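You operate a simulated robot arm through the tools that you are given. There is no shell and no other tool.

Carry out the task below with a simulated robot arm. There is one attempt and no reset: what you move stays moved.

## Task
Scrub the grimy patch on the port locker lid with soapy water, then wipe off the soap film.
Fine: deck brush, dipped in the navy wash cup; then the grey cloth; put both back. Set down upright: deck brush. What is to be rubbed or washed off counts as gone when no trace of it is left.

Only the result counts: the job must be done as asked and must still hold three seconds after the hand-in. Knocking over, shifting, dropping, spilling or breaking anything else fails it. Lids that push on must go on centred and level and be pressed home; caps that screw on are set level and turned clockwise until they are tight. Flat cloth is picked up by pressing the open fingertips on it (5 to 10 N) and closing them slowly along it; thin cloth reads only 2 to 8 mm in the jaws.

## Robot
A 7-joint arm with a three-finger gripper, fixed in place. Base frame: the origin is on the floor under the middle of its stand, x ahead of it, y to its left, z up. Lengths are in mm, angles in rad, forces in N, time in s.
With the tool pointing down near the work surface it reaches from about 480 to 920 mm from the base axis. Its first joint turns from -2.897 to 2.897 rad. Payload 2.69 kg.
The TCP is the grasp point between the finger pads, 29 mm short of the fingertips. In the tool frame z runs along the fingers and y along their closing line. The gripper opens to 120 mm; its body begins 78 mm behind the TCP.
Orientation is that of the tool frame in the base frame, as a unit quaternion [w, x, y, z]. With the fingers straight down and closing along the base's y, the tool's x points along the base's -x, its y along +y and its z along -z.

## Interface
- The arm moves only by the tool arm_command. Its argument "plan" is a list of rows, each a list of 7 numbers: the gripper command, from -1 (fully open) to 1 (shut), values between in proportion, then the shift along the tool's x, y, z in mm, then the turn, a rotation vector about the tool's x, y, z in rad. In form: [[gripper, dx, dy, dz, wx, wy, wz], ...]. A call has 1 to 20 rows; each row is the pose to reach, as a shift and turn from the pose commanded when the call began, along the tool's axes at that moment. A row lasts 0.2 s, in which the tool goes at most 50 mm and 0.15 rad; a call with a longer step from one row to the next is refused whole, and so is a gripper value outside its range. Where a pose cannot be reached the arm comes as near as it can. A force on the tool above 40 N (or 10 N above the force at the start of the call, whichever is more), or a blocked arm, ends the call early, and 0.2 s more pass. The fingers move at their own pace (about 40 mm/s each) and stop on an object; they squeeze with about 44 N. The grip force told is the motor's: it shows also when the fingers shut on nothing. Time passes only in rows, and 0.2 s behind the last, so rows that repeat a pose let the fingers close. The reply holds the time, the measured pose of the TCP, the force on the tool along the base axes, the opening and the grip force, in the units named above and with some noise, with the torque about the TCP (base axes, N m) and any sound that the robot's microphone picked up, and new pictures: "show" is both (left out), scene, wrist or none.
- Cameras (640 x 400 px; columns grow to the right, rows downward): "scene" is fixed at [398.2, -649.3, 1198.9]; the picture's right is [0.83, -0.56, 0.00], its down [-0.37, -0.55, -0.75] and it looks along [0.42, 0.63, -0.66] (base axes); focal length 309 px, centre (320, 200). "wrist" rides on the gripper at [63, 0, -104] in the tool frame; the picture's right is [0.00, 1.00, 0.00], its down [-0.83, 0.00, -0.56] and it looks along [-0.56, 0.00, 0.83] (tool axes); focal length 275 px, centre (320, 200).
- lift_body(by): slides the trunk up (or, below 0, down) by that many mm; the arm rides with it, the base frame stays. It gives what a move gives, with no picture.
- probe_pixels(camera, pixels): for up to 12 pixels [column, row] of the newest picture of that camera ("zoom" is the newest enlarged one), the place [x, y, z] in the base frame of the surface seen there, good to about 2 mm. The clock stands still meanwhile.
- inspect(camera, box): a new picture of the part [left, top, right, bottom] of that camera's present view, enlarged. The clock stands still meanwhile.
- job_done(): hands the job in; it is judged then, once.

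Leave the gripper open and the arm clear of the work at the hand-in unless told otherwise.

The tools are called by a JSON object that holds its "name" and its "arguments". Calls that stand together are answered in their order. arm_command: Moves the arm, as the interface text tells. Its arguments: {"type":"object","properties":{"plan":{"type":"array"},"show":{"type":"string","enum":["both","scene","wrist","none"]}},"required":["plan"]} The other tools are called the same way: lift_body (by) moves the trunk up or down; probe_pixels (camera, pixels) gives the place of the surface under pixels of a picture; inspect (camera, box) takes an enlarged picture of a part of a camera's view; job_done () hands the job in.

At the start:

```text
time: 0.0
tcp_pos: [505.2, -163.2, 871.1]
orientation: [-0.001, 0.0, 1.0, 0.0]
contact_force: [-0.6, 0.3, -0.4]
wrist_torque: [0.0, 0.02, 0.02]
grip_width: 120.1
gripper_force: 0.1
trunk travel left (down, up): [-450.0, 163.0]
```

scene: 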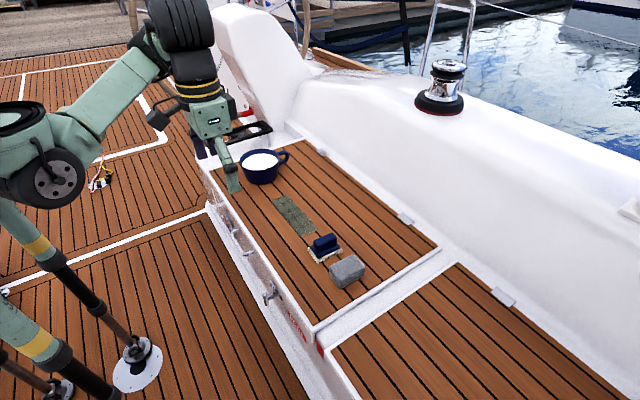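
wrist: 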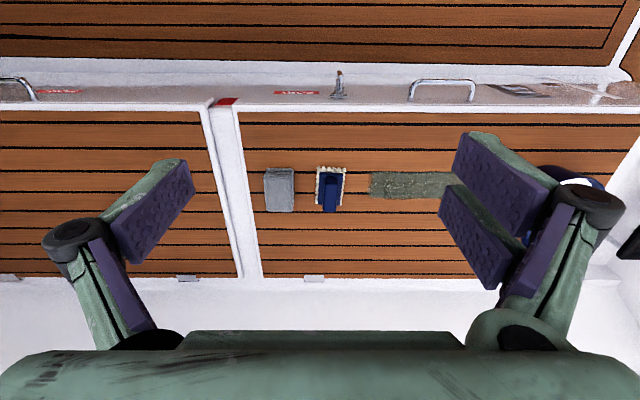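

I see a navy cup around (262,165), a grimy patch at (293,214), a navy brush at (323,247) and a grey cloth or sponge block at (347,270). I'll zoom in on the scene view and probe these points.

{"name": "inspect", "arguments": {"camera": "scene", "box": [220, 130, 400, 300]}}

{"name": "probe_pixels", "arguments": {"camera": "scene", "pixels": [[262, 160], [284, 155], [273, 198], [290, 196], [300, 236], [316, 232], [323, 240], [325, 258], [347, 265], [346, 285], [260, 215], [380, 240]]}}

{"name": "inspect", "arguments": {"camera": "wrist", "box": [240, 140, 480, 290]}}

```text
2.35 times, centred on (310, 215) of scene
```

zoom: 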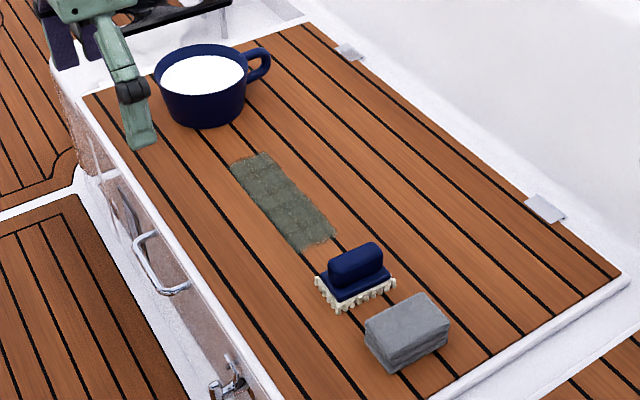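

```text
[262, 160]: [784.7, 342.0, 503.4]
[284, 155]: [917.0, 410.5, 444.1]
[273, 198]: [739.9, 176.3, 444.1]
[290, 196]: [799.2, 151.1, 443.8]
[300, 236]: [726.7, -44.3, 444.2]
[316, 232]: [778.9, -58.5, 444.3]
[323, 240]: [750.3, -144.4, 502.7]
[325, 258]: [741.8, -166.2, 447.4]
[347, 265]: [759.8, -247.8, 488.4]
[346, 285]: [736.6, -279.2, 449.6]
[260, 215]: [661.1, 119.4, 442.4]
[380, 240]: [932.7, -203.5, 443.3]
```

```text
2.67 times, centred on (360, 215) of wrist
```

zoom: 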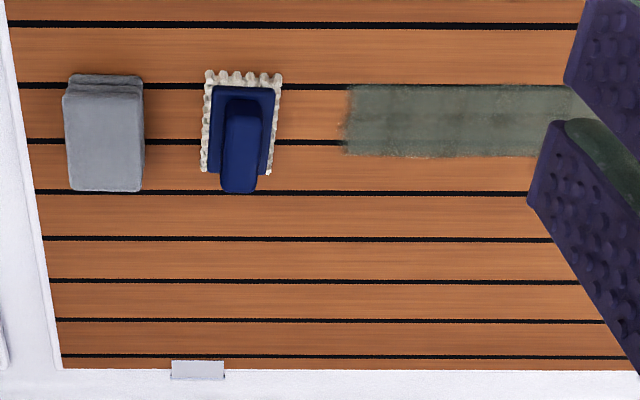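

The lid surface reads z≈444 with the brush and cloth standing on it. I'll zoom in closer on the brush, cloth, cup and patch to get exact dimensions.

{"name": "inspect", "arguments": {"camera": "scene", "box": [295, 222, 375, 298]}}

{"name": "probe_pixels", "arguments": {"camera": "wrist", "pixels": [[330, 190], [330, 210], [319, 168], [343, 168], [318, 203], [342, 203], [280, 175], [266, 171], [292, 171], [267, 209], [293, 209], [330, 177]]}}

{"name": "probe_pixels", "arguments": {"camera": "wrist", "pixels": [[371, 174], [371, 196], [440, 174], [440, 197], [463, 176], [400, 172], [400, 199], [420, 185]]}}

```text
5.26 times, centred on (335, 260) of scene
```

zoom: 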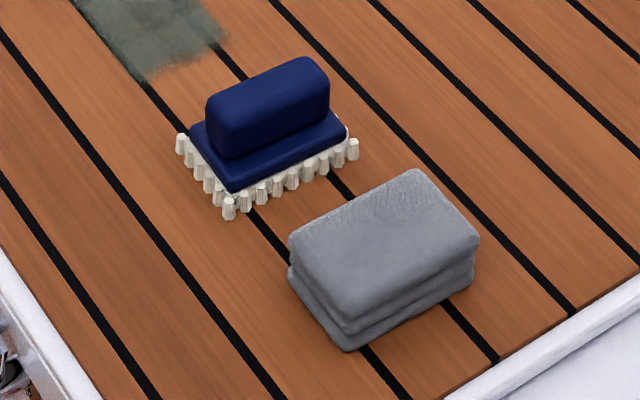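

```text
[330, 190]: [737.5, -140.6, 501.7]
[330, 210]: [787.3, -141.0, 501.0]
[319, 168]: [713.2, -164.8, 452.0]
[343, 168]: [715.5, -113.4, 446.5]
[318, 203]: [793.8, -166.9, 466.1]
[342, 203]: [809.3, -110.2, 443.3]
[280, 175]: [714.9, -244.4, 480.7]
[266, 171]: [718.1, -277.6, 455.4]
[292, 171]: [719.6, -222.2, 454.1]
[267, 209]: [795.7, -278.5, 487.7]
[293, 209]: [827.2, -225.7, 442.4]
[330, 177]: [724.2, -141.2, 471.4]
```

```text
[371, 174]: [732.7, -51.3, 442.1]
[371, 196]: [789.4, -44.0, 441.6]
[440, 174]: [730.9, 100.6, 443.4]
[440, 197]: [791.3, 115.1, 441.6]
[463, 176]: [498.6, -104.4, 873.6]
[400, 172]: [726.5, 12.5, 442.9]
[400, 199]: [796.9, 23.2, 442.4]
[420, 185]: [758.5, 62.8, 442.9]
```

The brush spans about x 712–798 and y −168 to −113, with a handle about 30 mm wide topping out at z≈502. The patch is about x 728–796. Next I'll zoom in on the cup and the far end of the patch.

{"name": "inspect", "arguments": {"camera": "scene", "box": [225, 130, 325, 200]}}

{"name": "probe_pixels", "arguments": {"camera": "scene", "pixels": [[239, 160], [282, 160], [261, 150], [262, 171], [243, 178], [275, 178], [262, 184], [273, 196], [285, 193], [293, 210], [279, 207], [303, 211]]}}

```text
5.71 times, centred on (275, 165) of scene
```

zoom: 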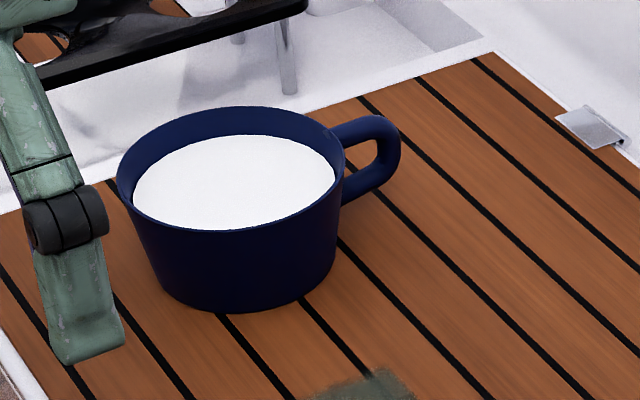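

```text
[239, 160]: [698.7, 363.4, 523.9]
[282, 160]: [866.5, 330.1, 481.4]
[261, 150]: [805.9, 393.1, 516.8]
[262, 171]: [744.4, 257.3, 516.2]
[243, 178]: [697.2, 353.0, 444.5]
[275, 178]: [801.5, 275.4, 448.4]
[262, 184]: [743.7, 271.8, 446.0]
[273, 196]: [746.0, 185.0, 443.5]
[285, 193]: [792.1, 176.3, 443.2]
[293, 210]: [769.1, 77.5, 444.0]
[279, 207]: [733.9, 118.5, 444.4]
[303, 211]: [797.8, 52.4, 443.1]
```

Now I'll probe the cup rim and the liquid surface in this zoomed picture (rim at the top, sides and near edge).

{"name": "probe_pixels", "arguments": {"camera": "zoom", "pixels": [[119, 175], [342, 165], [235, 227], [230, 109], [140, 205], [320, 205], [320, 130], [150, 130], [235, 180], [180, 200], [300, 165], [345, 385]]}}

{"name": "probe_pixels", "arguments": {"camera": "zoom", "pixels": [[230, 310], [180, 295], [320, 290], [390, 150], [385, 118], [225, 140], [133, 180], [334, 175], [215, 230], [330, 385], [400, 380], [380, 372]]}}

```text
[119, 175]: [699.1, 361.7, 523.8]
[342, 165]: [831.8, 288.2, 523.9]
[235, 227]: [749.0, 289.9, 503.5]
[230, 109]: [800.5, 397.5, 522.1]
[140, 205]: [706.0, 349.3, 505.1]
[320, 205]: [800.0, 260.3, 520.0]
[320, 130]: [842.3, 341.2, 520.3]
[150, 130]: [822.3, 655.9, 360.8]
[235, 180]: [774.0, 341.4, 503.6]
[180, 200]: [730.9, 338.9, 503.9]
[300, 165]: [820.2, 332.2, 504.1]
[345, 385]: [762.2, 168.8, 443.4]
```

```text
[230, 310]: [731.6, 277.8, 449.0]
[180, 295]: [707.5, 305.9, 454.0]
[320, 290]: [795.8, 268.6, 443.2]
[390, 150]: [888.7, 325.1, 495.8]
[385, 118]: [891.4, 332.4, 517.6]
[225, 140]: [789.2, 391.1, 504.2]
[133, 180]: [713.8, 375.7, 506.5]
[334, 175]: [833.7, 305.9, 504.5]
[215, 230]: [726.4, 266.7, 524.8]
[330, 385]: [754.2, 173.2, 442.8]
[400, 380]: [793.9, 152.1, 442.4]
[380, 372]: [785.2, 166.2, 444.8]
```

The cup rim fits a circle centred near (768, 330) with outer radius about 76 mm. The rim is at z≈524 and the liquid at z≈504. The patch runs about x 728–797, y −55…176. Next I'll move the open hand (60 mm opening) above the brush at (757, −141), down to about z 670.

{"name": "arm_command", "arguments": {"plan": [[-0.2, -25, 2, 17, 0, 0, 0], [-0.1, -50, 4, 34, 0, 0, 0], [0, -75, 6, 50, 0, 0, 0], [0, -100, 8, 67, 0, 0, 0], [0, -126, 11, 84, 0, 0, 0], [0, -151, 13, 100, 0, 0, 0], [0, -176, 15, 117, 0, 0, 0], [0, -202, 18, 134, 0, 0, 0], [0, -227, 20, 150, 0, 0, 0], [0, -252, 22, 170, 0, 0, 0], [0, -252, 22, 200, 0, 0, 0], [0, -252, 22, 200, 0, 0, 0]]}}

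```text
time: 2.6
tcp_pos: [758.3, -139.9, 669.7]
orientation: [0.0, 0.0, 1.0, 0.0]
contact_force: [-0.2, 0.4, 0.9]
wrist_torque: [-0.04, 0.02, -0.01]
grip_width: 60.1
gripper_force: 0.1
trunk travel left (down, up): [-450.0, 163.0]
```

scene: 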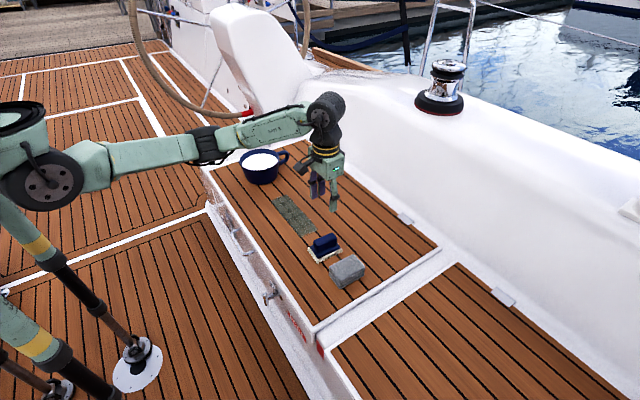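
wrist: 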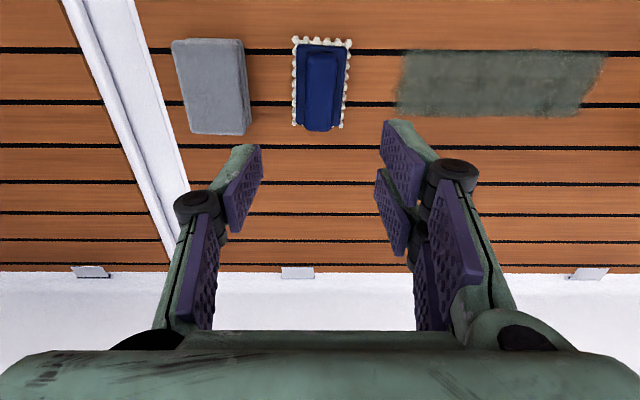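

The hand is now above the brush at (757, −140, 670), with one finger on the −y side and two on the +y side. I'll probe the brush handle and plate from this closer wrist view.

{"name": "inspect", "arguments": {"camera": "wrist", "box": [160, 20, 400, 170]}}

{"name": "probe_pixels", "arguments": {"camera": "wrist", "pixels": [[308, 60], [336, 60], [305, 90], [337, 90], [320, 55], [320, 122], [320, 128], [297, 47], [346, 47], [296, 122], [342, 122], [320, 47]]}}

{"name": "probe_pixels", "arguments": {"camera": "wrist", "pixels": [[175, 45], [240, 42], [192, 132], [246, 130], [210, 90], [400, 55], [605, 55], [398, 105], [580, 113], [500, 50], [500, 115], [310, 80]]}}

```text
2.67 times, centred on (280, 95) of wrist
```

zoom: 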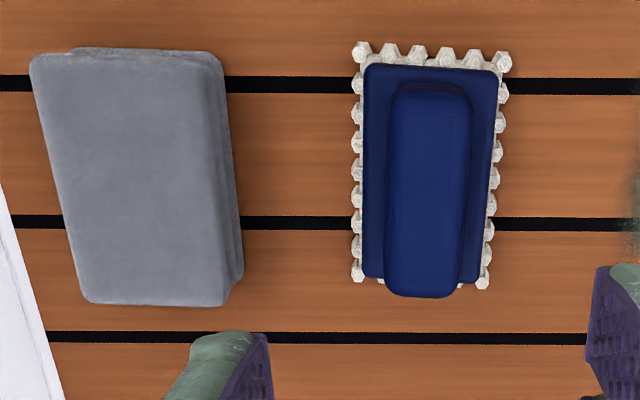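

```text
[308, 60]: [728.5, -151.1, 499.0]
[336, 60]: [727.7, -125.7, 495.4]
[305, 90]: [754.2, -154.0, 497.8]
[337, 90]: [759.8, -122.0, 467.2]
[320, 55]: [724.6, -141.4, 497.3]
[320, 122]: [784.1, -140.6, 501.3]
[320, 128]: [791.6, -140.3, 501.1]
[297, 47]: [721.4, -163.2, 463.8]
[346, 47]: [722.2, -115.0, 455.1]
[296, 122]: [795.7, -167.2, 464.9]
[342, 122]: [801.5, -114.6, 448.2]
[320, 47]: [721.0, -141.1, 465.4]
```

```text
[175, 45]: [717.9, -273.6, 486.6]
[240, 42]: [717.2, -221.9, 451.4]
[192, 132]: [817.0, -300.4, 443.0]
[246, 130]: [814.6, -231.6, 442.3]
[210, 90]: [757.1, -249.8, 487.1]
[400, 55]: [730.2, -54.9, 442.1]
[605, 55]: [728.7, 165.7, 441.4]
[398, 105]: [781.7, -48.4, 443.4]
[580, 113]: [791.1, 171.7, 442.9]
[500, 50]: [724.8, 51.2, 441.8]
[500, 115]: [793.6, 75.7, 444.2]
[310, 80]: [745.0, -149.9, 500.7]
```

The handle spans y −155…−125 and its top is at z 501. The plate top is at about z 466. I'll descend straight down with the 60 mm opening until the fingertips are just above the plate (TCP z≈501).

{"name": "arm_command", "arguments": {"plan": [[0, 0, 0, 35, 0, 0, 0], [0, 0, 0, 70, 0, 0, 0], [0, 0, 0, 100, 0, 0, 0], [0, 0, 0, 125, 0, 0, 0], [0, 0, 0, 143, 0, 0, 0], [0, 0, 0, 156, 0, 0, 0], [0, 0, 0, 164, 0, 0, 0], [0, 0, 0, 168, 0, 0, 0], [0, 0, 0, 168, 0, 0, 0]]}}

```text
time: 4.6
tcp_pos: [758.8, -142.0, 503.0]
orientation: [0.0, 0.0, 1.0, 0.0]
contact_force: [0.8, -0.8, 0.2]
wrist_torque: [0.0, 0.01, 0.0]
grip_width: 60.1
gripper_force: 0.1
trunk travel left (down, up): [-450.0, 163.0]
```

scene: 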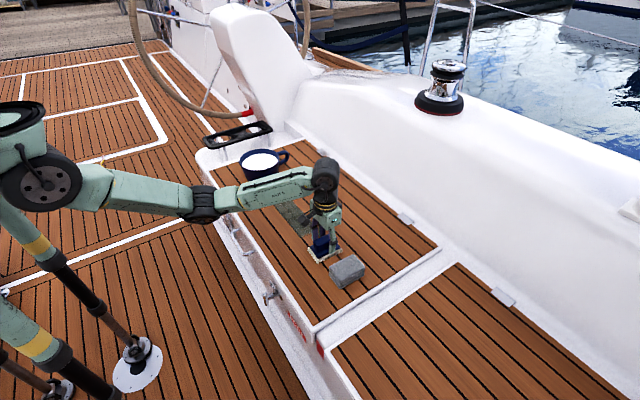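
wrist: 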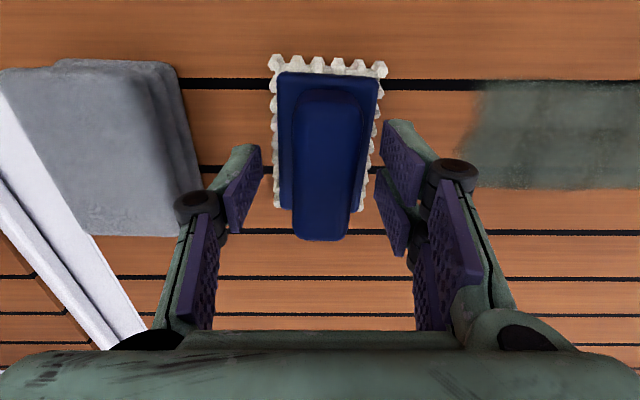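

The fingers straddle the handle at (330,165) in the wrist view. I'll close on it now.

{"name": "arm_command", "arguments": {"plan": [[0.2, 0, 0, 0, 0, 0, 0], [0.4, 0, 0, 0, 0, 0, 0], [0.6, 0, 0, 0, 0, 0, 0], [0.8, 0, 0, 0, 0, 0, 0], [1, 0, 0, 0, 0, 0, 0], [1, 0, 0, 0, 0, 0, 0], [1, 0, 0, 0, 0, 0, 0], [1, 0, 0, 0, 0, 0, 0]]}}

```text
time: 6.4
tcp_pos: [758.8, -142.7, 502.8]
orientation: [0.0, 0.0, 1.0, 0.001]
contact_force: [2.0, 0.9, 3.2]
wrist_torque: [0.01, -0.08, 0.09]
grip_width: 29.0
gripper_force: 44.8
trunk travel left (down, up): [-450.0, 163.0]
```

scene: 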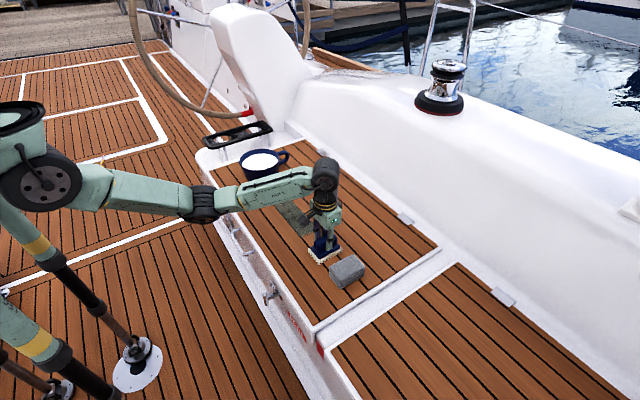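
wrist: 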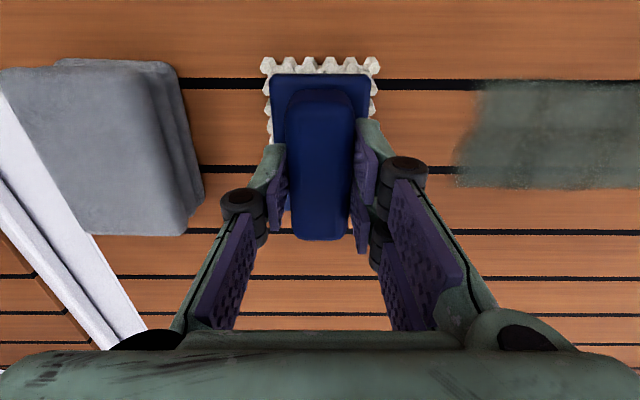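

The brush is gripped (29 mm, 44.8 N). I'll lift it straight up about 140 mm first and check it hangs steady.

{"name": "arm_command", "arguments": {"plan": [[1, 0, 0, -8, 0, 0, 0], [1, 0, 0, -25, 0, 0, 0], [1, 0, 0, -55, 0, 0, 0], [1, 0, 0, -90, 0, 0, 0], [1, 0, 0, -120, 0, 0, 0], [1, 0, 0, -140, 0, 0, 0], [1, 0, 0, -140, 0, 0, 0]]}}

```text
time: 8.0
tcp_pos: [758.6, -142.1, 642.9]
orientation: [0.001, 0.0, 1.0, 0.0]
contact_force: [0.0, -0.4, -0.4]
wrist_torque: [0.03, 0.01, 0.03]
grip_width: 29.3
gripper_force: 43.7
trunk travel left (down, up): [-450.0, 163.0]
```

scene: 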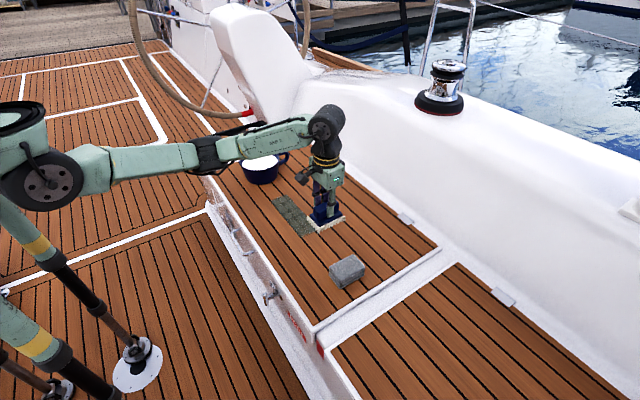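
wrist: 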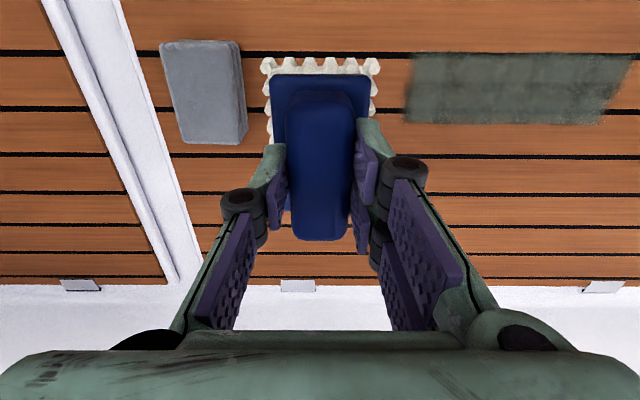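

The brush is held steadily. I'll carry it sideways at z≈643 to above the cup centre (768, 330).

{"name": "arm_command", "arguments": {"plan": [[1, -1, 15, 0, 0, 0, 0], [1, -2, 45, 0, 0, 0, 0], [1, -3, 80, 0, 0, 0, 0], [1, -3, 120, 0, 0, 0, 0], [1, -4, 160, 0, 0, 0, 0], [1, -5, 200, 0, 0, 0, 0], [1, -5, 240, 0, 0, 0, 0], [1, -6, 280, 0, 0, 0, 0], [1, -7, 320, 0, 0, 0, 0], [1, -7, 360, 0, 0, 0, 0], [1, -8, 400, 0, 0, 0, 0], [1, -8, 435, 0, 0, 0, 0], [1, -9, 460, 0, 0, 0, 0], [1, -9, 472, 0, 0, 0, 0], [1, -9, 472, 0, 0, 0, 0]]}}

```text
time: 11.2
tcp_pos: [767.1, 331.4, 642.6]
orientation: [0.0, 0.0, 1.0, 0.0]
contact_force: [-0.8, -0.8, -0.3]
wrist_torque: [-0.02, -0.01, -0.03]
grip_width: 29.2
gripper_force: 43.6
trunk travel left (down, up): [-450.0, 163.0]
```

scene: 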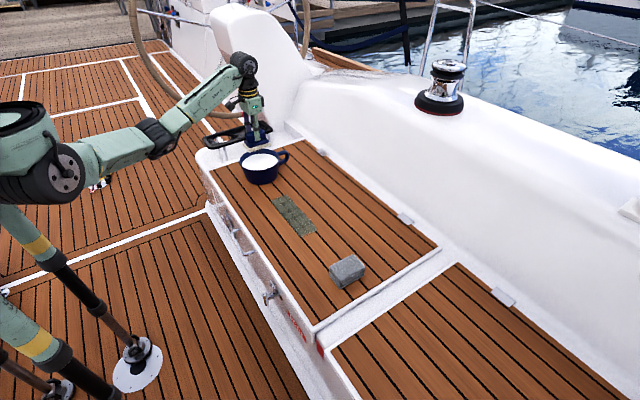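
wrist: 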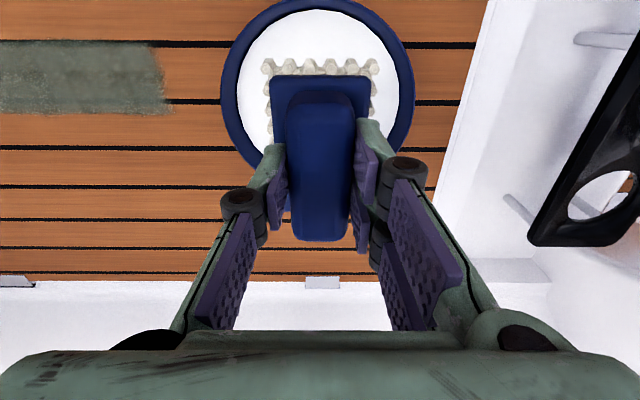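

The brush is over the cup. I'll probe the rim from the wrist view, along with the black cup holder at right near (560,220), to check centring and clearances before dipping.

{"name": "probe_pixels", "arguments": {"camera": "wrist", "pixels": [[226, 90], [409, 90], [316, 4], [250, 30], [385, 30], [235, 130], [532, 242], [640, 70], [290, 40], [395, 130], [243, 40], [640, 240]]}}

{"name": "inspect", "arguments": {"camera": "scene", "box": [190, 90, 320, 200]}}

```text
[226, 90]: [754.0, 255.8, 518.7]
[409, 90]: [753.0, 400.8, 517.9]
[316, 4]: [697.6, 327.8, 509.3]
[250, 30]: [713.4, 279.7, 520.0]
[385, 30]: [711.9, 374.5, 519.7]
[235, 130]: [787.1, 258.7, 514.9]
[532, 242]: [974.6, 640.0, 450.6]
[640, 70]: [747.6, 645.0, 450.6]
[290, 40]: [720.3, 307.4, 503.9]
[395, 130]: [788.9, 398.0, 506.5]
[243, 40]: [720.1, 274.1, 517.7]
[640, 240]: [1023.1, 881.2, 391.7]
```

```text
3.64 times, centred on (255, 145) of scene
```

zoom: 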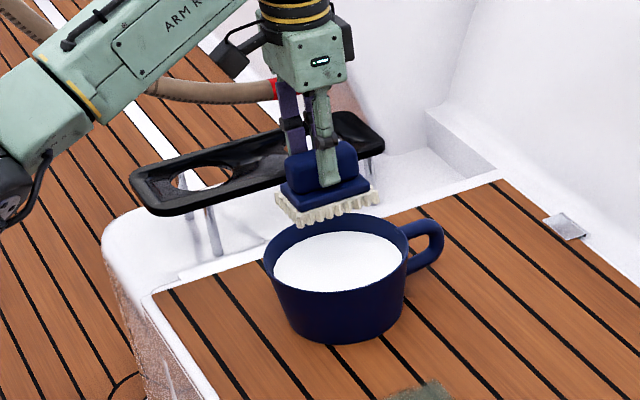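

The rim centre works out to about (768, 328.5). The black holder is far off at y≥640, so it isn't in the way. I'll shift −2.5 mm in y and lower slowly so the bristles go about 24 mm into the suds, staying well above the cup floor.

{"name": "arm_command", "arguments": {"plan": [[1, -1, -2.5, 15, 0, 0, 0], [1, -1, -2.5, 35, 0, 0, 0], [1, -1, -2.5, 52, 0, 0, 0], [1, -1, -2.5, 64, 0, 0, 0], [1, -1, -2.5, 72, 0, 0, 0], [1, -1, -2.5, 78, 0, 0, 0], [1, -1, -2.5, 83, 0, 0, 0], [1, -1, -2.5, 88, 0, 0, 0], [1, -1, -2.5, 93, 0, 0, 0], [1, -1, -2.5, 98, 0, 0, 0], [1, -1, -2.5, 102, 0, 0, 0], [1, -1, -2.5, 104, 0, 0, 0], [1, -1, -2.5, 104, 0, 0, 0], [1, -1, -2.5, 104, 0, 0, 0], [1, -1, -2.5, 104, 0, 0, 0], [1, -1, -2.5, 104, 0, 0, 0]]}}

```text
time: 14.6
tcp_pos: [767.8, 327.9, 539.6]
orientation: [0.0, 0.0, 1.0, 0.0]
contact_force: [0.5, -0.3, -1.3]
wrist_torque: [-0.01, 0.01, -0.02]
grip_width: 29.0
gripper_force: 43.9
trunk travel left (down, up): [-450.0, 163.0]
```

scene: 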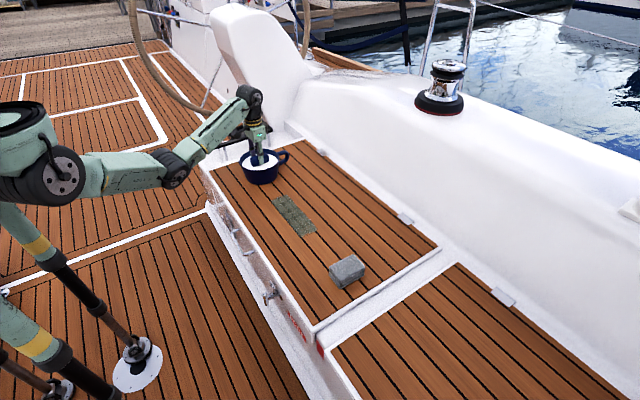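
wrist: 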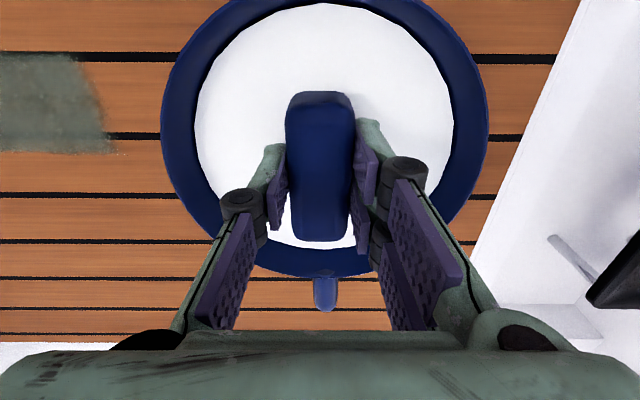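

The plate is down in the foam with the liquid around the handle, and no contact is read. I'll raise slowly, pause just above the liquid to let it drip, then lift clear.

{"name": "arm_command", "arguments": {"plan": [[1, 0, 0, -5, 0, 0, 0], [1, 0, 0, -12, 0, 0, 0], [1, 0, 0, -20, 0, 0, 0], [1, 0, 0, -28, 0, 0, 0], [1, 0, 0, -34, 0, 0, 0], [1, 0, 0, -36, 0, 0, 0], [1, 0, 0, -36, 0, 0, 0], [1, 0, 0, -36, 0, 0, 0], [1, 0, 0, -36, 0, 0, 0], [1, 0, 0, -36, 0, 0, 0], [1, 0, 0, -36, 0, 0, 0], [1, 0, 0, -36, 0, 0, 0], [1, 0, 0, -45, 0, 0, 0], [1, 0, 0, -60, 0, 0, 0], [1, 0, 0, -80, 0, 0, 0], [1, 0, 0, -94, 0, 0, 0], [1, 0, 0, -100, 0, 0, 0], [1, 0, 0, -100, 0, 0, 0]]}}

{"name": "inspect", "arguments": {"camera": "scene", "box": [190, 90, 320, 200]}}

```text
time: 18.4
tcp_pos: [766.9, 328.3, 639.6]
orientation: [0.0, 0.0, 1.0, 0.001]
contact_force: [-0.6, 0.0, -1.6]
wrist_torque: [-0.02, 0.02, 0.0]
grip_width: 29.2
gripper_force: 43.9
trunk travel left (down, up): [-450.0, 163.0]
```

scene: 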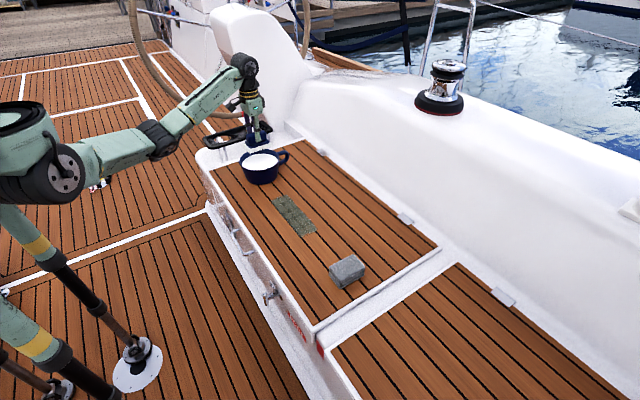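
wrist: 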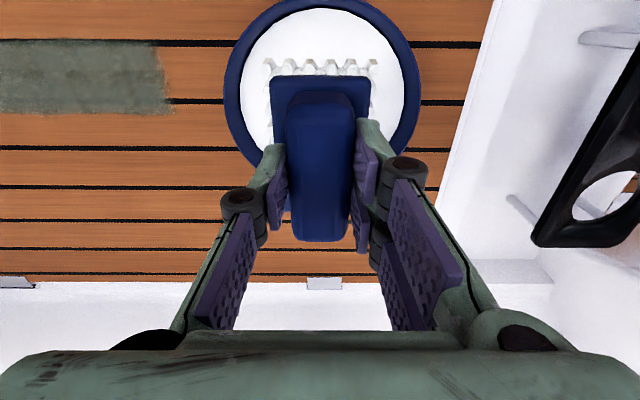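

```text
3.64 times, centred on (255, 145) of scene
```

zoom: 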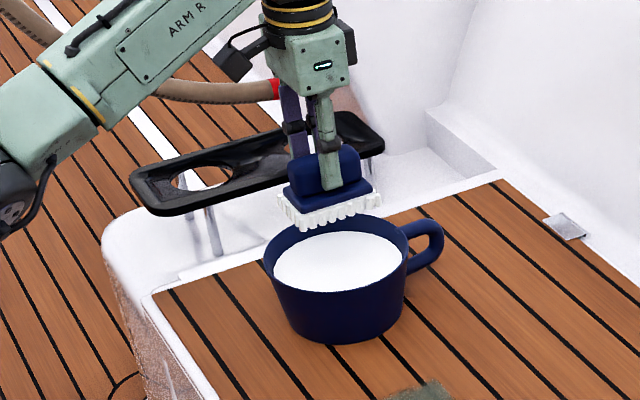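

The bristles are now white with suds and the cup is undisturbed. I'll carry the brush to the cup-side end of the patch, at (762, 155), and lower it to just above the lid.

{"name": "arm_command", "arguments": {"plan": [[1, 1, -15, 0, 0, 0, 0], [1, 2, -45, 0, 0, 0, 0], [1, 3, -85, 0, 0, 0, 0], [1, 4, -125, 0, 0, 0, 0], [1, 5, -155, 0, 0, 0, 0], [1, 5, -170, 5, 0, 0, 0], [1, 5, -173, 25, 0, 0, 0], [1, 5, -173, 55, 0, 0, 0], [1, 5, -173, 85, 0, 0, 0], [1, 5, -173, 108, 0, 0, 0], [1, 5, -173, 122, 0, 0, 0], [1, 5, -173, 130, 0, 0, 0], [1, 5, -173, 130, 0, 0, 0]]}}

```text
time: 21.2
tcp_pos: [762.3, 154.4, 508.0]
orientation: [0.0, 0.0, 1.0, 0.0]
contact_force: [-0.1, -0.5, -0.9]
wrist_torque: [0.01, 0.01, -0.03]
grip_width: 29.1
gripper_force: 44.4
trunk travel left (down, up): [-450.0, 163.0]
```

scene: 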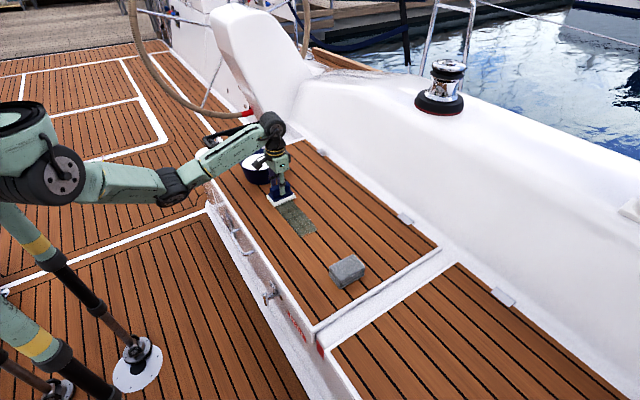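
wrist: 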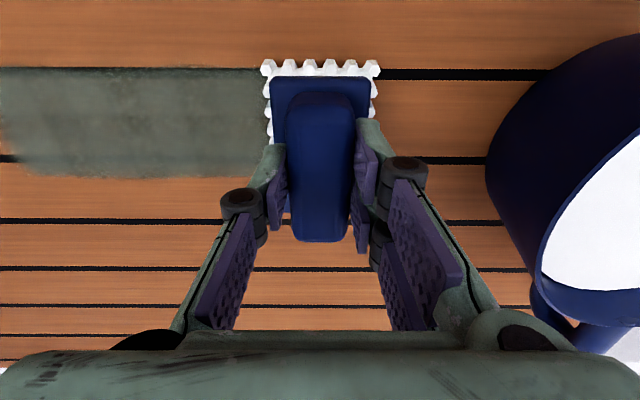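

The bristles are about 5 mm above the patch. I'll lower in small steps until a pressing force shows.

{"name": "arm_command", "arguments": {"plan": [[1, 0, 0, 2, 0, 0, 0], [1, 0, 0, 3, 0, 0, 0], [1, 0, 0, 4, 0, 0, 0], [1, 0, 0, 5, 0, 0, 0], [1, 0, 0, 5, 0, 0, 0], [1, 0, 0, 6, 0, 0, 0], [1, 0, 0, 6, 0, 0, 0]], "show": "none"}}

```text
time: 22.8
tcp_pos: [762.9, 155.7, 502.5]
orientation: [0.0, 0.001, 1.0, 0.0]
contact_force: [-0.3, -0.3, -1.2]
wrist_torque: [-0.03, 0.03, 0.03]
grip_width: 29.0
gripper_force: 44.1
trunk travel left (down, up): [-450.0, 163.0]
```

No contact at z 502.5, so I'll keep lowering 1 mm at a time.

{"name": "arm_command", "arguments": {"plan": [[1, 0, 0, 1, 0, 0, 0], [1, 0, 0, 1, 0, 0, 0], [1, 0, 0, 2, 0, 0, 0], [1, 0, 0, 2, 0, 0, 0]], "show": "none"}}

```text
time: 23.8
tcp_pos: [762.3, 153.9, 501.8]
orientation: [0.001, 0.0, 1.0, -0.001]
contact_force: [1.3, 2.6, 7.7]
wrist_torque: [0.14, 0.29, -0.1]
grip_width: 29.0
gripper_force: 44.0
trunk travel left (down, up): [-450.0, 163.0]
```

Contact reads 7.7 N. I'll press a touch more and make the first slow stroke along the patch: out to y≈165, then down to y≈−45.

{"name": "arm_command", "arguments": {"plan": [[1, 0, 5, 0.5, 0, 0, 0], [1, 0, 11, 0.5, 0, 0, 0], [1, 0, 5, 0.5, 0, 0, 0], [1, 0, -5, 0.5, 0, 0, 0], [1, 0, -17, 0.5, 0, 0, 0], [1, 0, -30, 0.5, 0, 0, 0], [1, 0, -43, 0.5, 0, 0, 0], [1, 0, -56, 0.5, 0, 0, 0], [1, 0, -69, 0.5, 0, 0, 0], [1, 0, -82, 0.5, 0, 0, 0], [1, 0, -95, 0.5, 0, 0, 0], [1, 0, -108, 0.5, 0, 0, 0], [1, 0, -121, 0.5, 0, 0, 0], [1, 0, -134, 0.5, 0, 0, 0], [1, 0, -147, 0.5, 0, 0, 0], [1, 0, -160, 0.5, 0, 0, 0], [1, 0, -173, 0.5, 0, 0, 0], [1, 0, -186, 0.5, 0, 0, 0], [1, 0, -198, 0.5, 0, 0, 0], [1, 0, -203, 0.5, 0, 0, 0]]}}

```text
time: 28.0
tcp_pos: [763.5, -48.8, 502.9]
orientation: [0.002, -0.001, 1.0, -0.001]
contact_force: [-0.4, 15.2, 20.9]
wrist_torque: [0.52, 0.08, -0.03]
grip_width: 29.0
gripper_force: 44.5
trunk travel left (down, up): [-450.0, 163.0]
```

scene: 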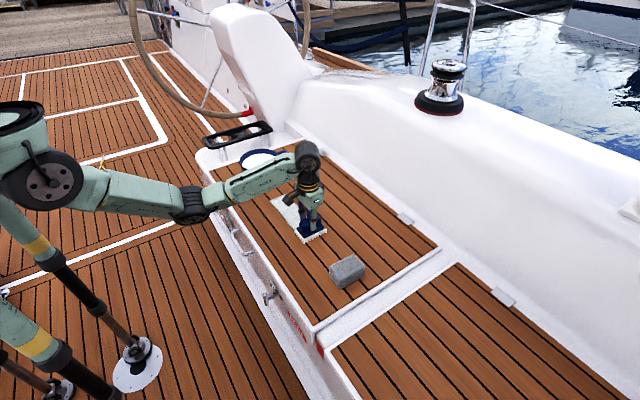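
wrist: 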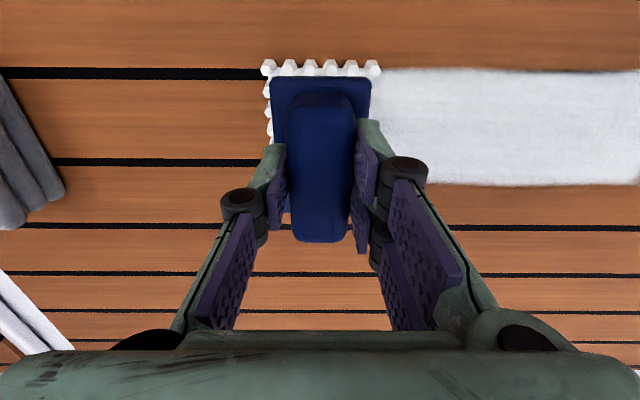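

The scrubbed strip has turned white with suds, and the force is about 21 N at this end. I'll inspect the strip for remaining grime before going on.

{"name": "inspect", "arguments": {"camera": "wrist", "box": [360, 40, 640, 220]}}

{"name": "inspect", "arguments": {"camera": "scene", "box": [240, 150, 360, 260]}}

```text
2.22 times, centred on (500, 130) of wrist
```

zoom: 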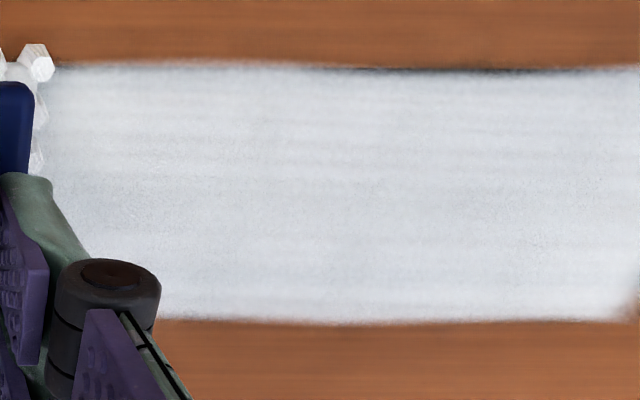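

```text
3.64 times, centred on (300, 205) of scene
```

zoom: 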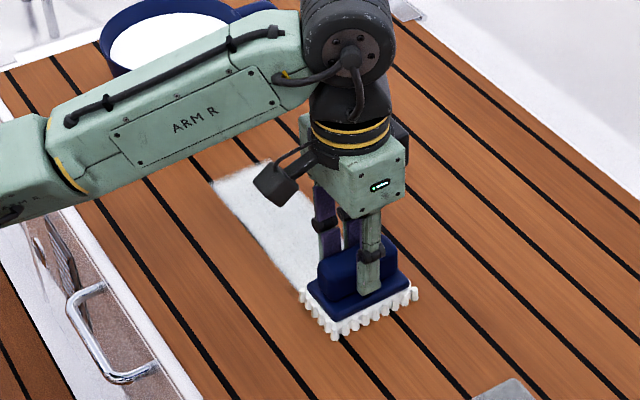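

The film is white all the way across. To be sure all grime is loosened, I'll ease the pressure slightly and scrub back towards the cup end, offset 3 mm in −x.

{"name": "arm_command", "arguments": {"plan": [[1, 2, -3, -0.8, 0, 0, 0], [1, 4, 4, -0.8, 0, 0, 0], [1, 4, 16, -0.8, 0, 0, 0], [1, 4, 30, -0.7, 0, 0, 0], [1, 4, 44, -0.7, 0, 0, 0], [1, 4, 58, -0.6, 0, 0, 0], [1, 4, 72, -0.6, 0, 0, 0], [1, 4, 86, -0.5, 0, 0, 0], [1, 4, 100, -0.5, 0, 0, 0], [1, 4, 114, -0.4, 0, 0, 0], [1, 4, 128, -0.4, 0, 0, 0], [1, 4, 142, -0.3, 0, 0, 0], [1, 4, 156, -0.3, 0, 0, 0], [1, 4, 170, -0.2, 0, 0, 0], [1, 4, 184, -0.2, 0, 0, 0], [1, 4, 198, 0, 0, 0, 0], [1, 4, 208, 0, 0, 0, 0], [1, 4, 214, 0, 0, 0, 0]]}}

```text
time: 31.8
tcp_pos: [759.2, 166.5, 502.6]
orientation: [0.002, 0.001, 1.0, 0.0]
contact_force: [0.6, -15.3, 22.6]
wrist_torque: [-0.49, 0.17, 0.06]
grip_width: 28.9
gripper_force: 43.9
trunk travel left (down, up): [-450.0, 163.0]
```

scene: 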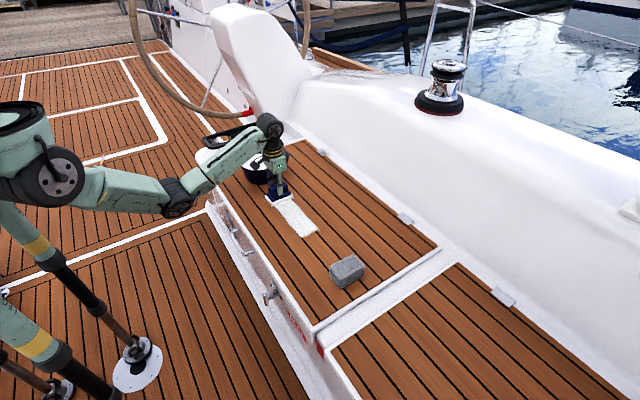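
wrist: 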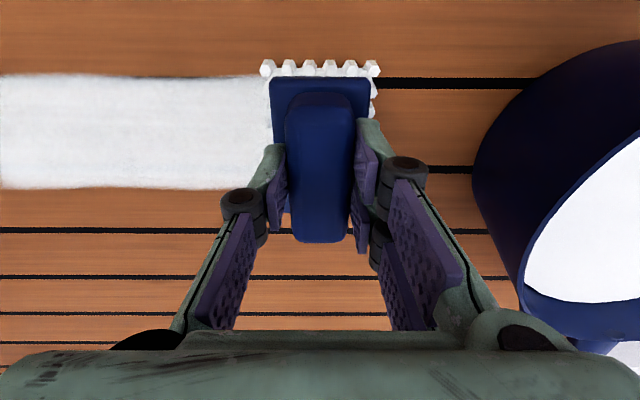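

The suds cover the patch fully. I'll do one more stroke back at x≈766 to be thorough on the far edge.

{"name": "arm_command", "arguments": {"plan": [[1, -3, 3, -0.3, 0, 0, 0], [1, -7, -4, -0.5, 0, 0, 0], [1, -7, -16, -0.5, 0, 0, 0], [1, -7, -30, -0.5, 0, 0, 0], [1, -7, -44, -0.4, 0, 0, 0], [1, -7, -58, -0.4, 0, 0, 0], [1, -7, -72, -0.4, 0, 0, 0], [1, -7, -86, -0.3, 0, 0, 0], [1, -7, -100, -0.3, 0, 0, 0], [1, -7, -114, -0.3, 0, 0, 0], [1, -7, -128, -0.2, 0, 0, 0], [1, -7, -142, -0.2, 0, 0, 0], [1, -7, -156, -0.2, 0, 0, 0], [1, -7, -170, -0.2, 0, 0, 0], [1, -7, -184, -0.2, 0, 0, 0], [1, -7, -198, -0.2, 0, 0, 0], [1, -7, -210, -0.2, 0, 0, 0], [1, -7, -217, -0.2, 0, 0, 0]]}}

```text
time: 35.6
tcp_pos: [765.9, -52.0, 502.9]
orientation: [0.001, -0.001, 1.0, 0.0]
contact_force: [0.3, 10.2, 12.3]
wrist_torque: [0.36, 0.02, -0.02]
grip_width: 29.2
gripper_force: 43.6
trunk travel left (down, up): [-450.0, 163.0]
```

scene: 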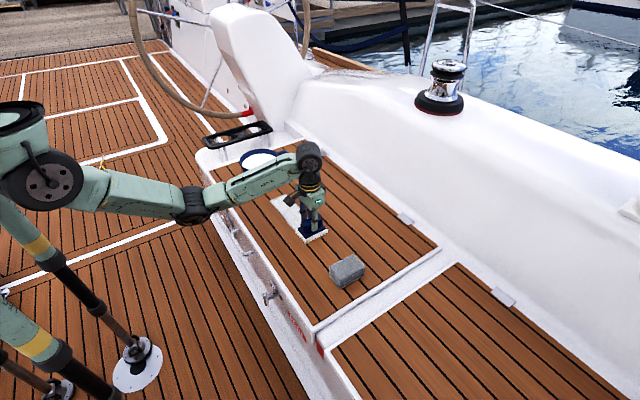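
wrist: 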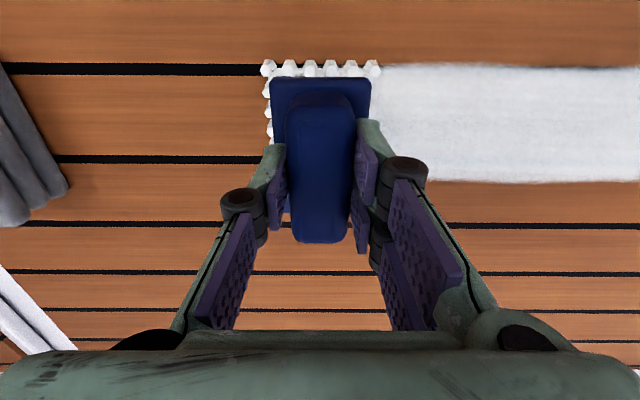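

Now I'll lift the brush 100 mm off the strip and check the whole scrubbed area for missed grime.

{"name": "arm_command", "arguments": {"plan": [[1, 0, 0, -5, 0, 0, 0], [1, 0, 0, -20, 0, 0, 0], [1, 0, 0, -50, 0, 0, 0], [1, 0, 0, -80, 0, 0, 0], [1, 0, 0, -100, 0, 0, 0], [1, 0, 0, -100, 0, 0, 0]]}}

{"name": "inspect", "arguments": {"camera": "scene", "box": [250, 170, 370, 280]}}

{"name": "inspect", "arguments": {"camera": "wrist", "box": [360, 20, 640, 200]}}

```text
time: 37.0
tcp_pos: [766.6, -50.4, 600.8]
orientation: [0.001, 0.0, 1.0, -0.001]
contact_force: [0.1, -0.9, -0.5]
wrist_torque: [-0.01, 0.02, 0.01]
grip_width: 29.3
gripper_force: 43.9
trunk travel left (down, up): [-450.0, 163.0]
```

scene: 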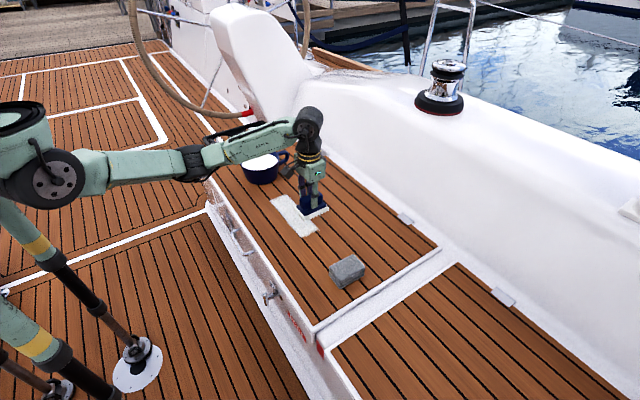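
wrist: 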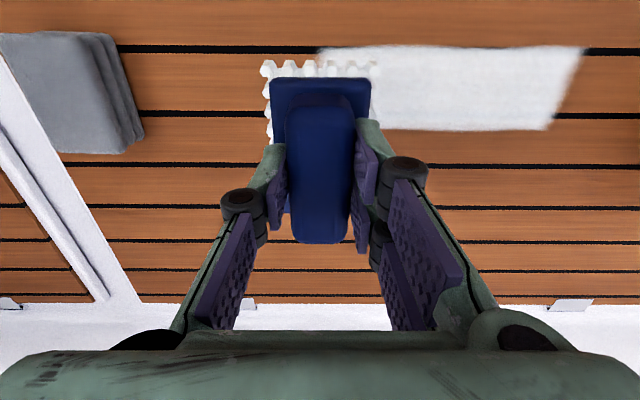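

```text
3.64 times, centred on (310, 225) of scene
```

zoom: 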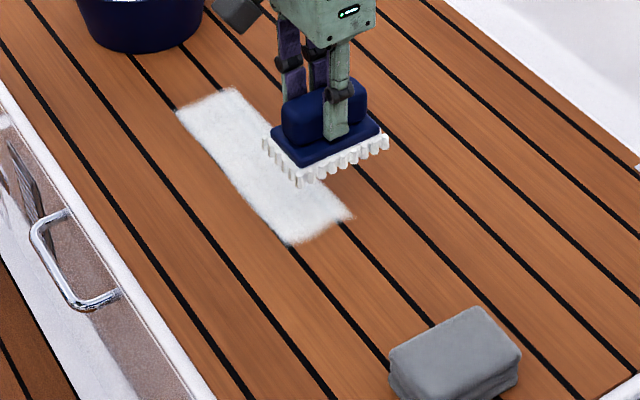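

```text
2.22 times, centred on (500, 110) of wrist
```

zoom: 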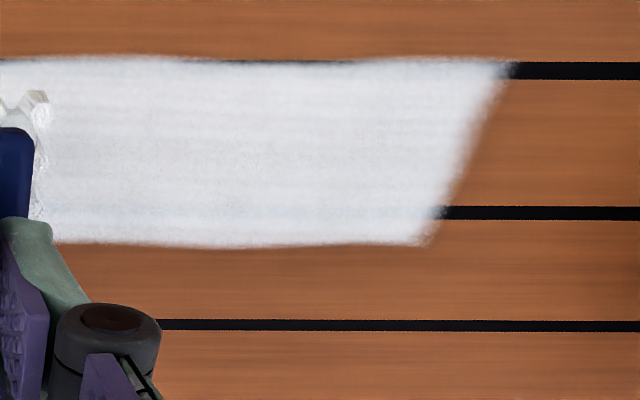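

No grime shows through, and the whole patch is an even white film. I'll take the brush back to its place at (758.8, −141.5) and lower it to just above the lid.

{"name": "arm_command", "arguments": {"plan": [[1, 2, -15, 0, 0, 0, 0], [1, 4, -40, 0, 0, 0, 0], [1, 6, -65, 0, 0, 0, 0], [1, 8, -84, 0, 0, 0, 0], [1, 8, -91, 5, 0, 0, 0], [1, 8, -91, 25, 0, 0, 0], [1, 8, -91, 50, 0, 0, 0], [1, 8, -91, 72, 0, 0, 0], [1, 8, -91, 86, 0, 0, 0], [1, 8, -91, 93, 0, 0, 0], [1, 8, -91, 95, 0, 0, 0], [1, 8, -91, 95, 0, 0, 0]]}}

```text
time: 39.6
tcp_pos: [758.1, -143.4, 505.5]
orientation: [-0.001, 0.0, 1.0, 0.0]
contact_force: [-0.2, -1.0, -0.1]
wrist_torque: [-0.03, 0.0, -0.04]
grip_width: 29.2
gripper_force: 44.1
trunk travel left (down, up): [-450.0, 163.0]
```

scene: 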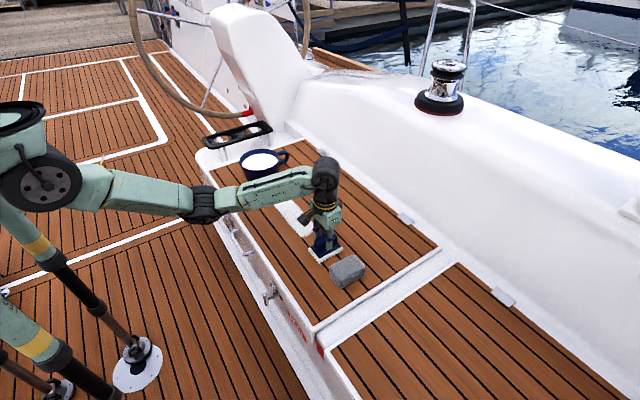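
wrist: 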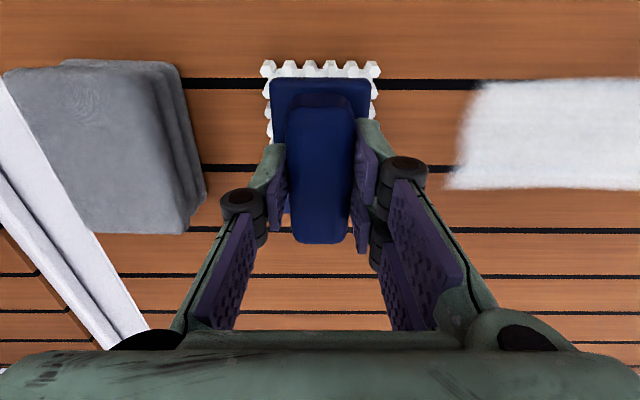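

It reads y −143.4, slightly past the target, so I'll nudge +1.5 mm and creep down until a light contact force shows.

{"name": "arm_command", "arguments": {"plan": [[1, 0, 1, 1, 0, 0, 0], [1, 0, 1.5, 2, 0, 0, 0], [1, 0, 1.5, 3, 0, 0, 0], [1, 0, 1.5, 3, 0, 0, 0], [1, 0, 1.5, 3.5, 0, 0, 0], [1, 0, 1.5, 3.5, 0, 0, 0]], "show": "none"}}

```text
time: 41.0
tcp_pos: [757.4, -141.4, 502.2]
orientation: [-0.001, -0.001, 1.0, 0.0]
contact_force: [-0.4, 0.0, -0.8]
wrist_torque: [-0.02, 0.0, 0.01]
grip_width: 29.2
gripper_force: 43.5
trunk travel left (down, up): [-450.0, 163.0]
```

Still no contact, so I'll go down another 1 mm in half-millimetre steps.

{"name": "arm_command", "arguments": {"plan": [[1, 0, 0, 0.5, 0, 0, 0], [1, 0, 0, 0.5, 0, 0, 0], [1, 0, 0, 1, 0, 0, 0], [1, 0, 0, 1, 0, 0, 0]], "show": "none"}}

```text
time: 42.0
tcp_pos: [758.1, -140.3, 501.9]
orientation: [0.0, 0.0, 1.0, 0.0]
contact_force: [-0.9, 2.2, 4.2]
wrist_torque: [-0.01, 0.01, -0.01]
grip_width: 29.3
gripper_force: 44.0
trunk travel left (down, up): [-450.0, 163.0]
```

Light contact (4 N) shows the brush standing on the lid. I'll open the fingers gently to 60 mm, then rise.

{"name": "arm_command", "arguments": {"plan": [[0.45, 0, 0, 0, 0, 0, 0], [0.35, 0, 0, 0, 0, 0, 0], [0.2, 0, 0, 0, 0, 0, 0], [0.1, 0, 0, 0, 0, 0, 0], [0, 0, 0, 0, 0, 0, 0], [0, 0, 0, 0, 0, 0, 0], [0, 0, 0, 0, 0, 0, 0], [0, 0, 0, -10, 0, 0, 0], [0, 0, 0, -30, 0, 0, 0], [0, 0, 0, -60, 0, 0, 0], [0, 0, 0, -100, 0, 0, 0], [0, 0, 0, -140, 0, 0, 0], [0, 0, 0, -165, 0, 0, 0], [0, 0, 0, -165, 0, 0, 0]]}}

```text
time: 45.0
tcp_pos: [758.4, -141.1, 666.5]
orientation: [-0.001, 0.0, 1.0, 0.0]
contact_force: [0.0, -1.1, -0.3]
wrist_torque: [-0.02, -0.01, -0.02]
grip_width: 59.8
gripper_force: 0.1
trunk travel left (down, up): [-450.0, 163.0]
```

scene: 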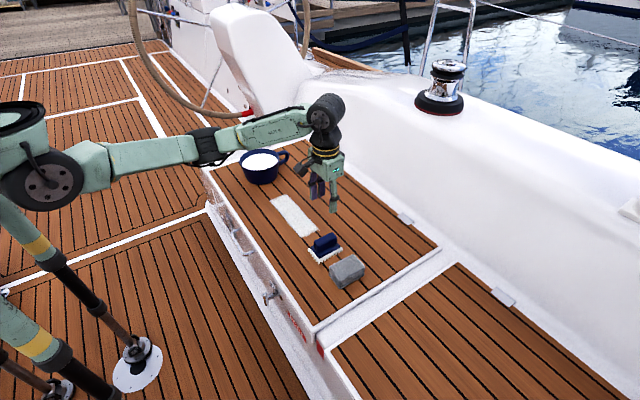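
wrist: 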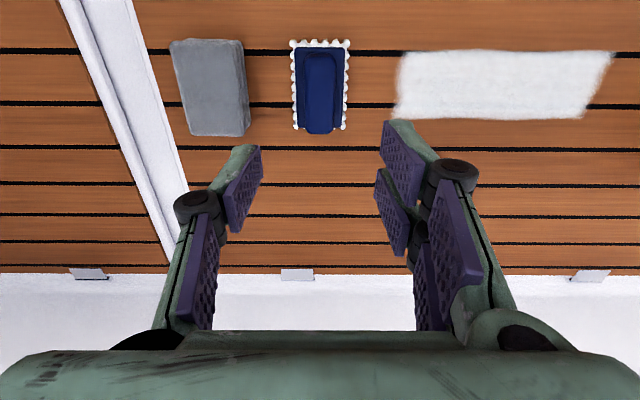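

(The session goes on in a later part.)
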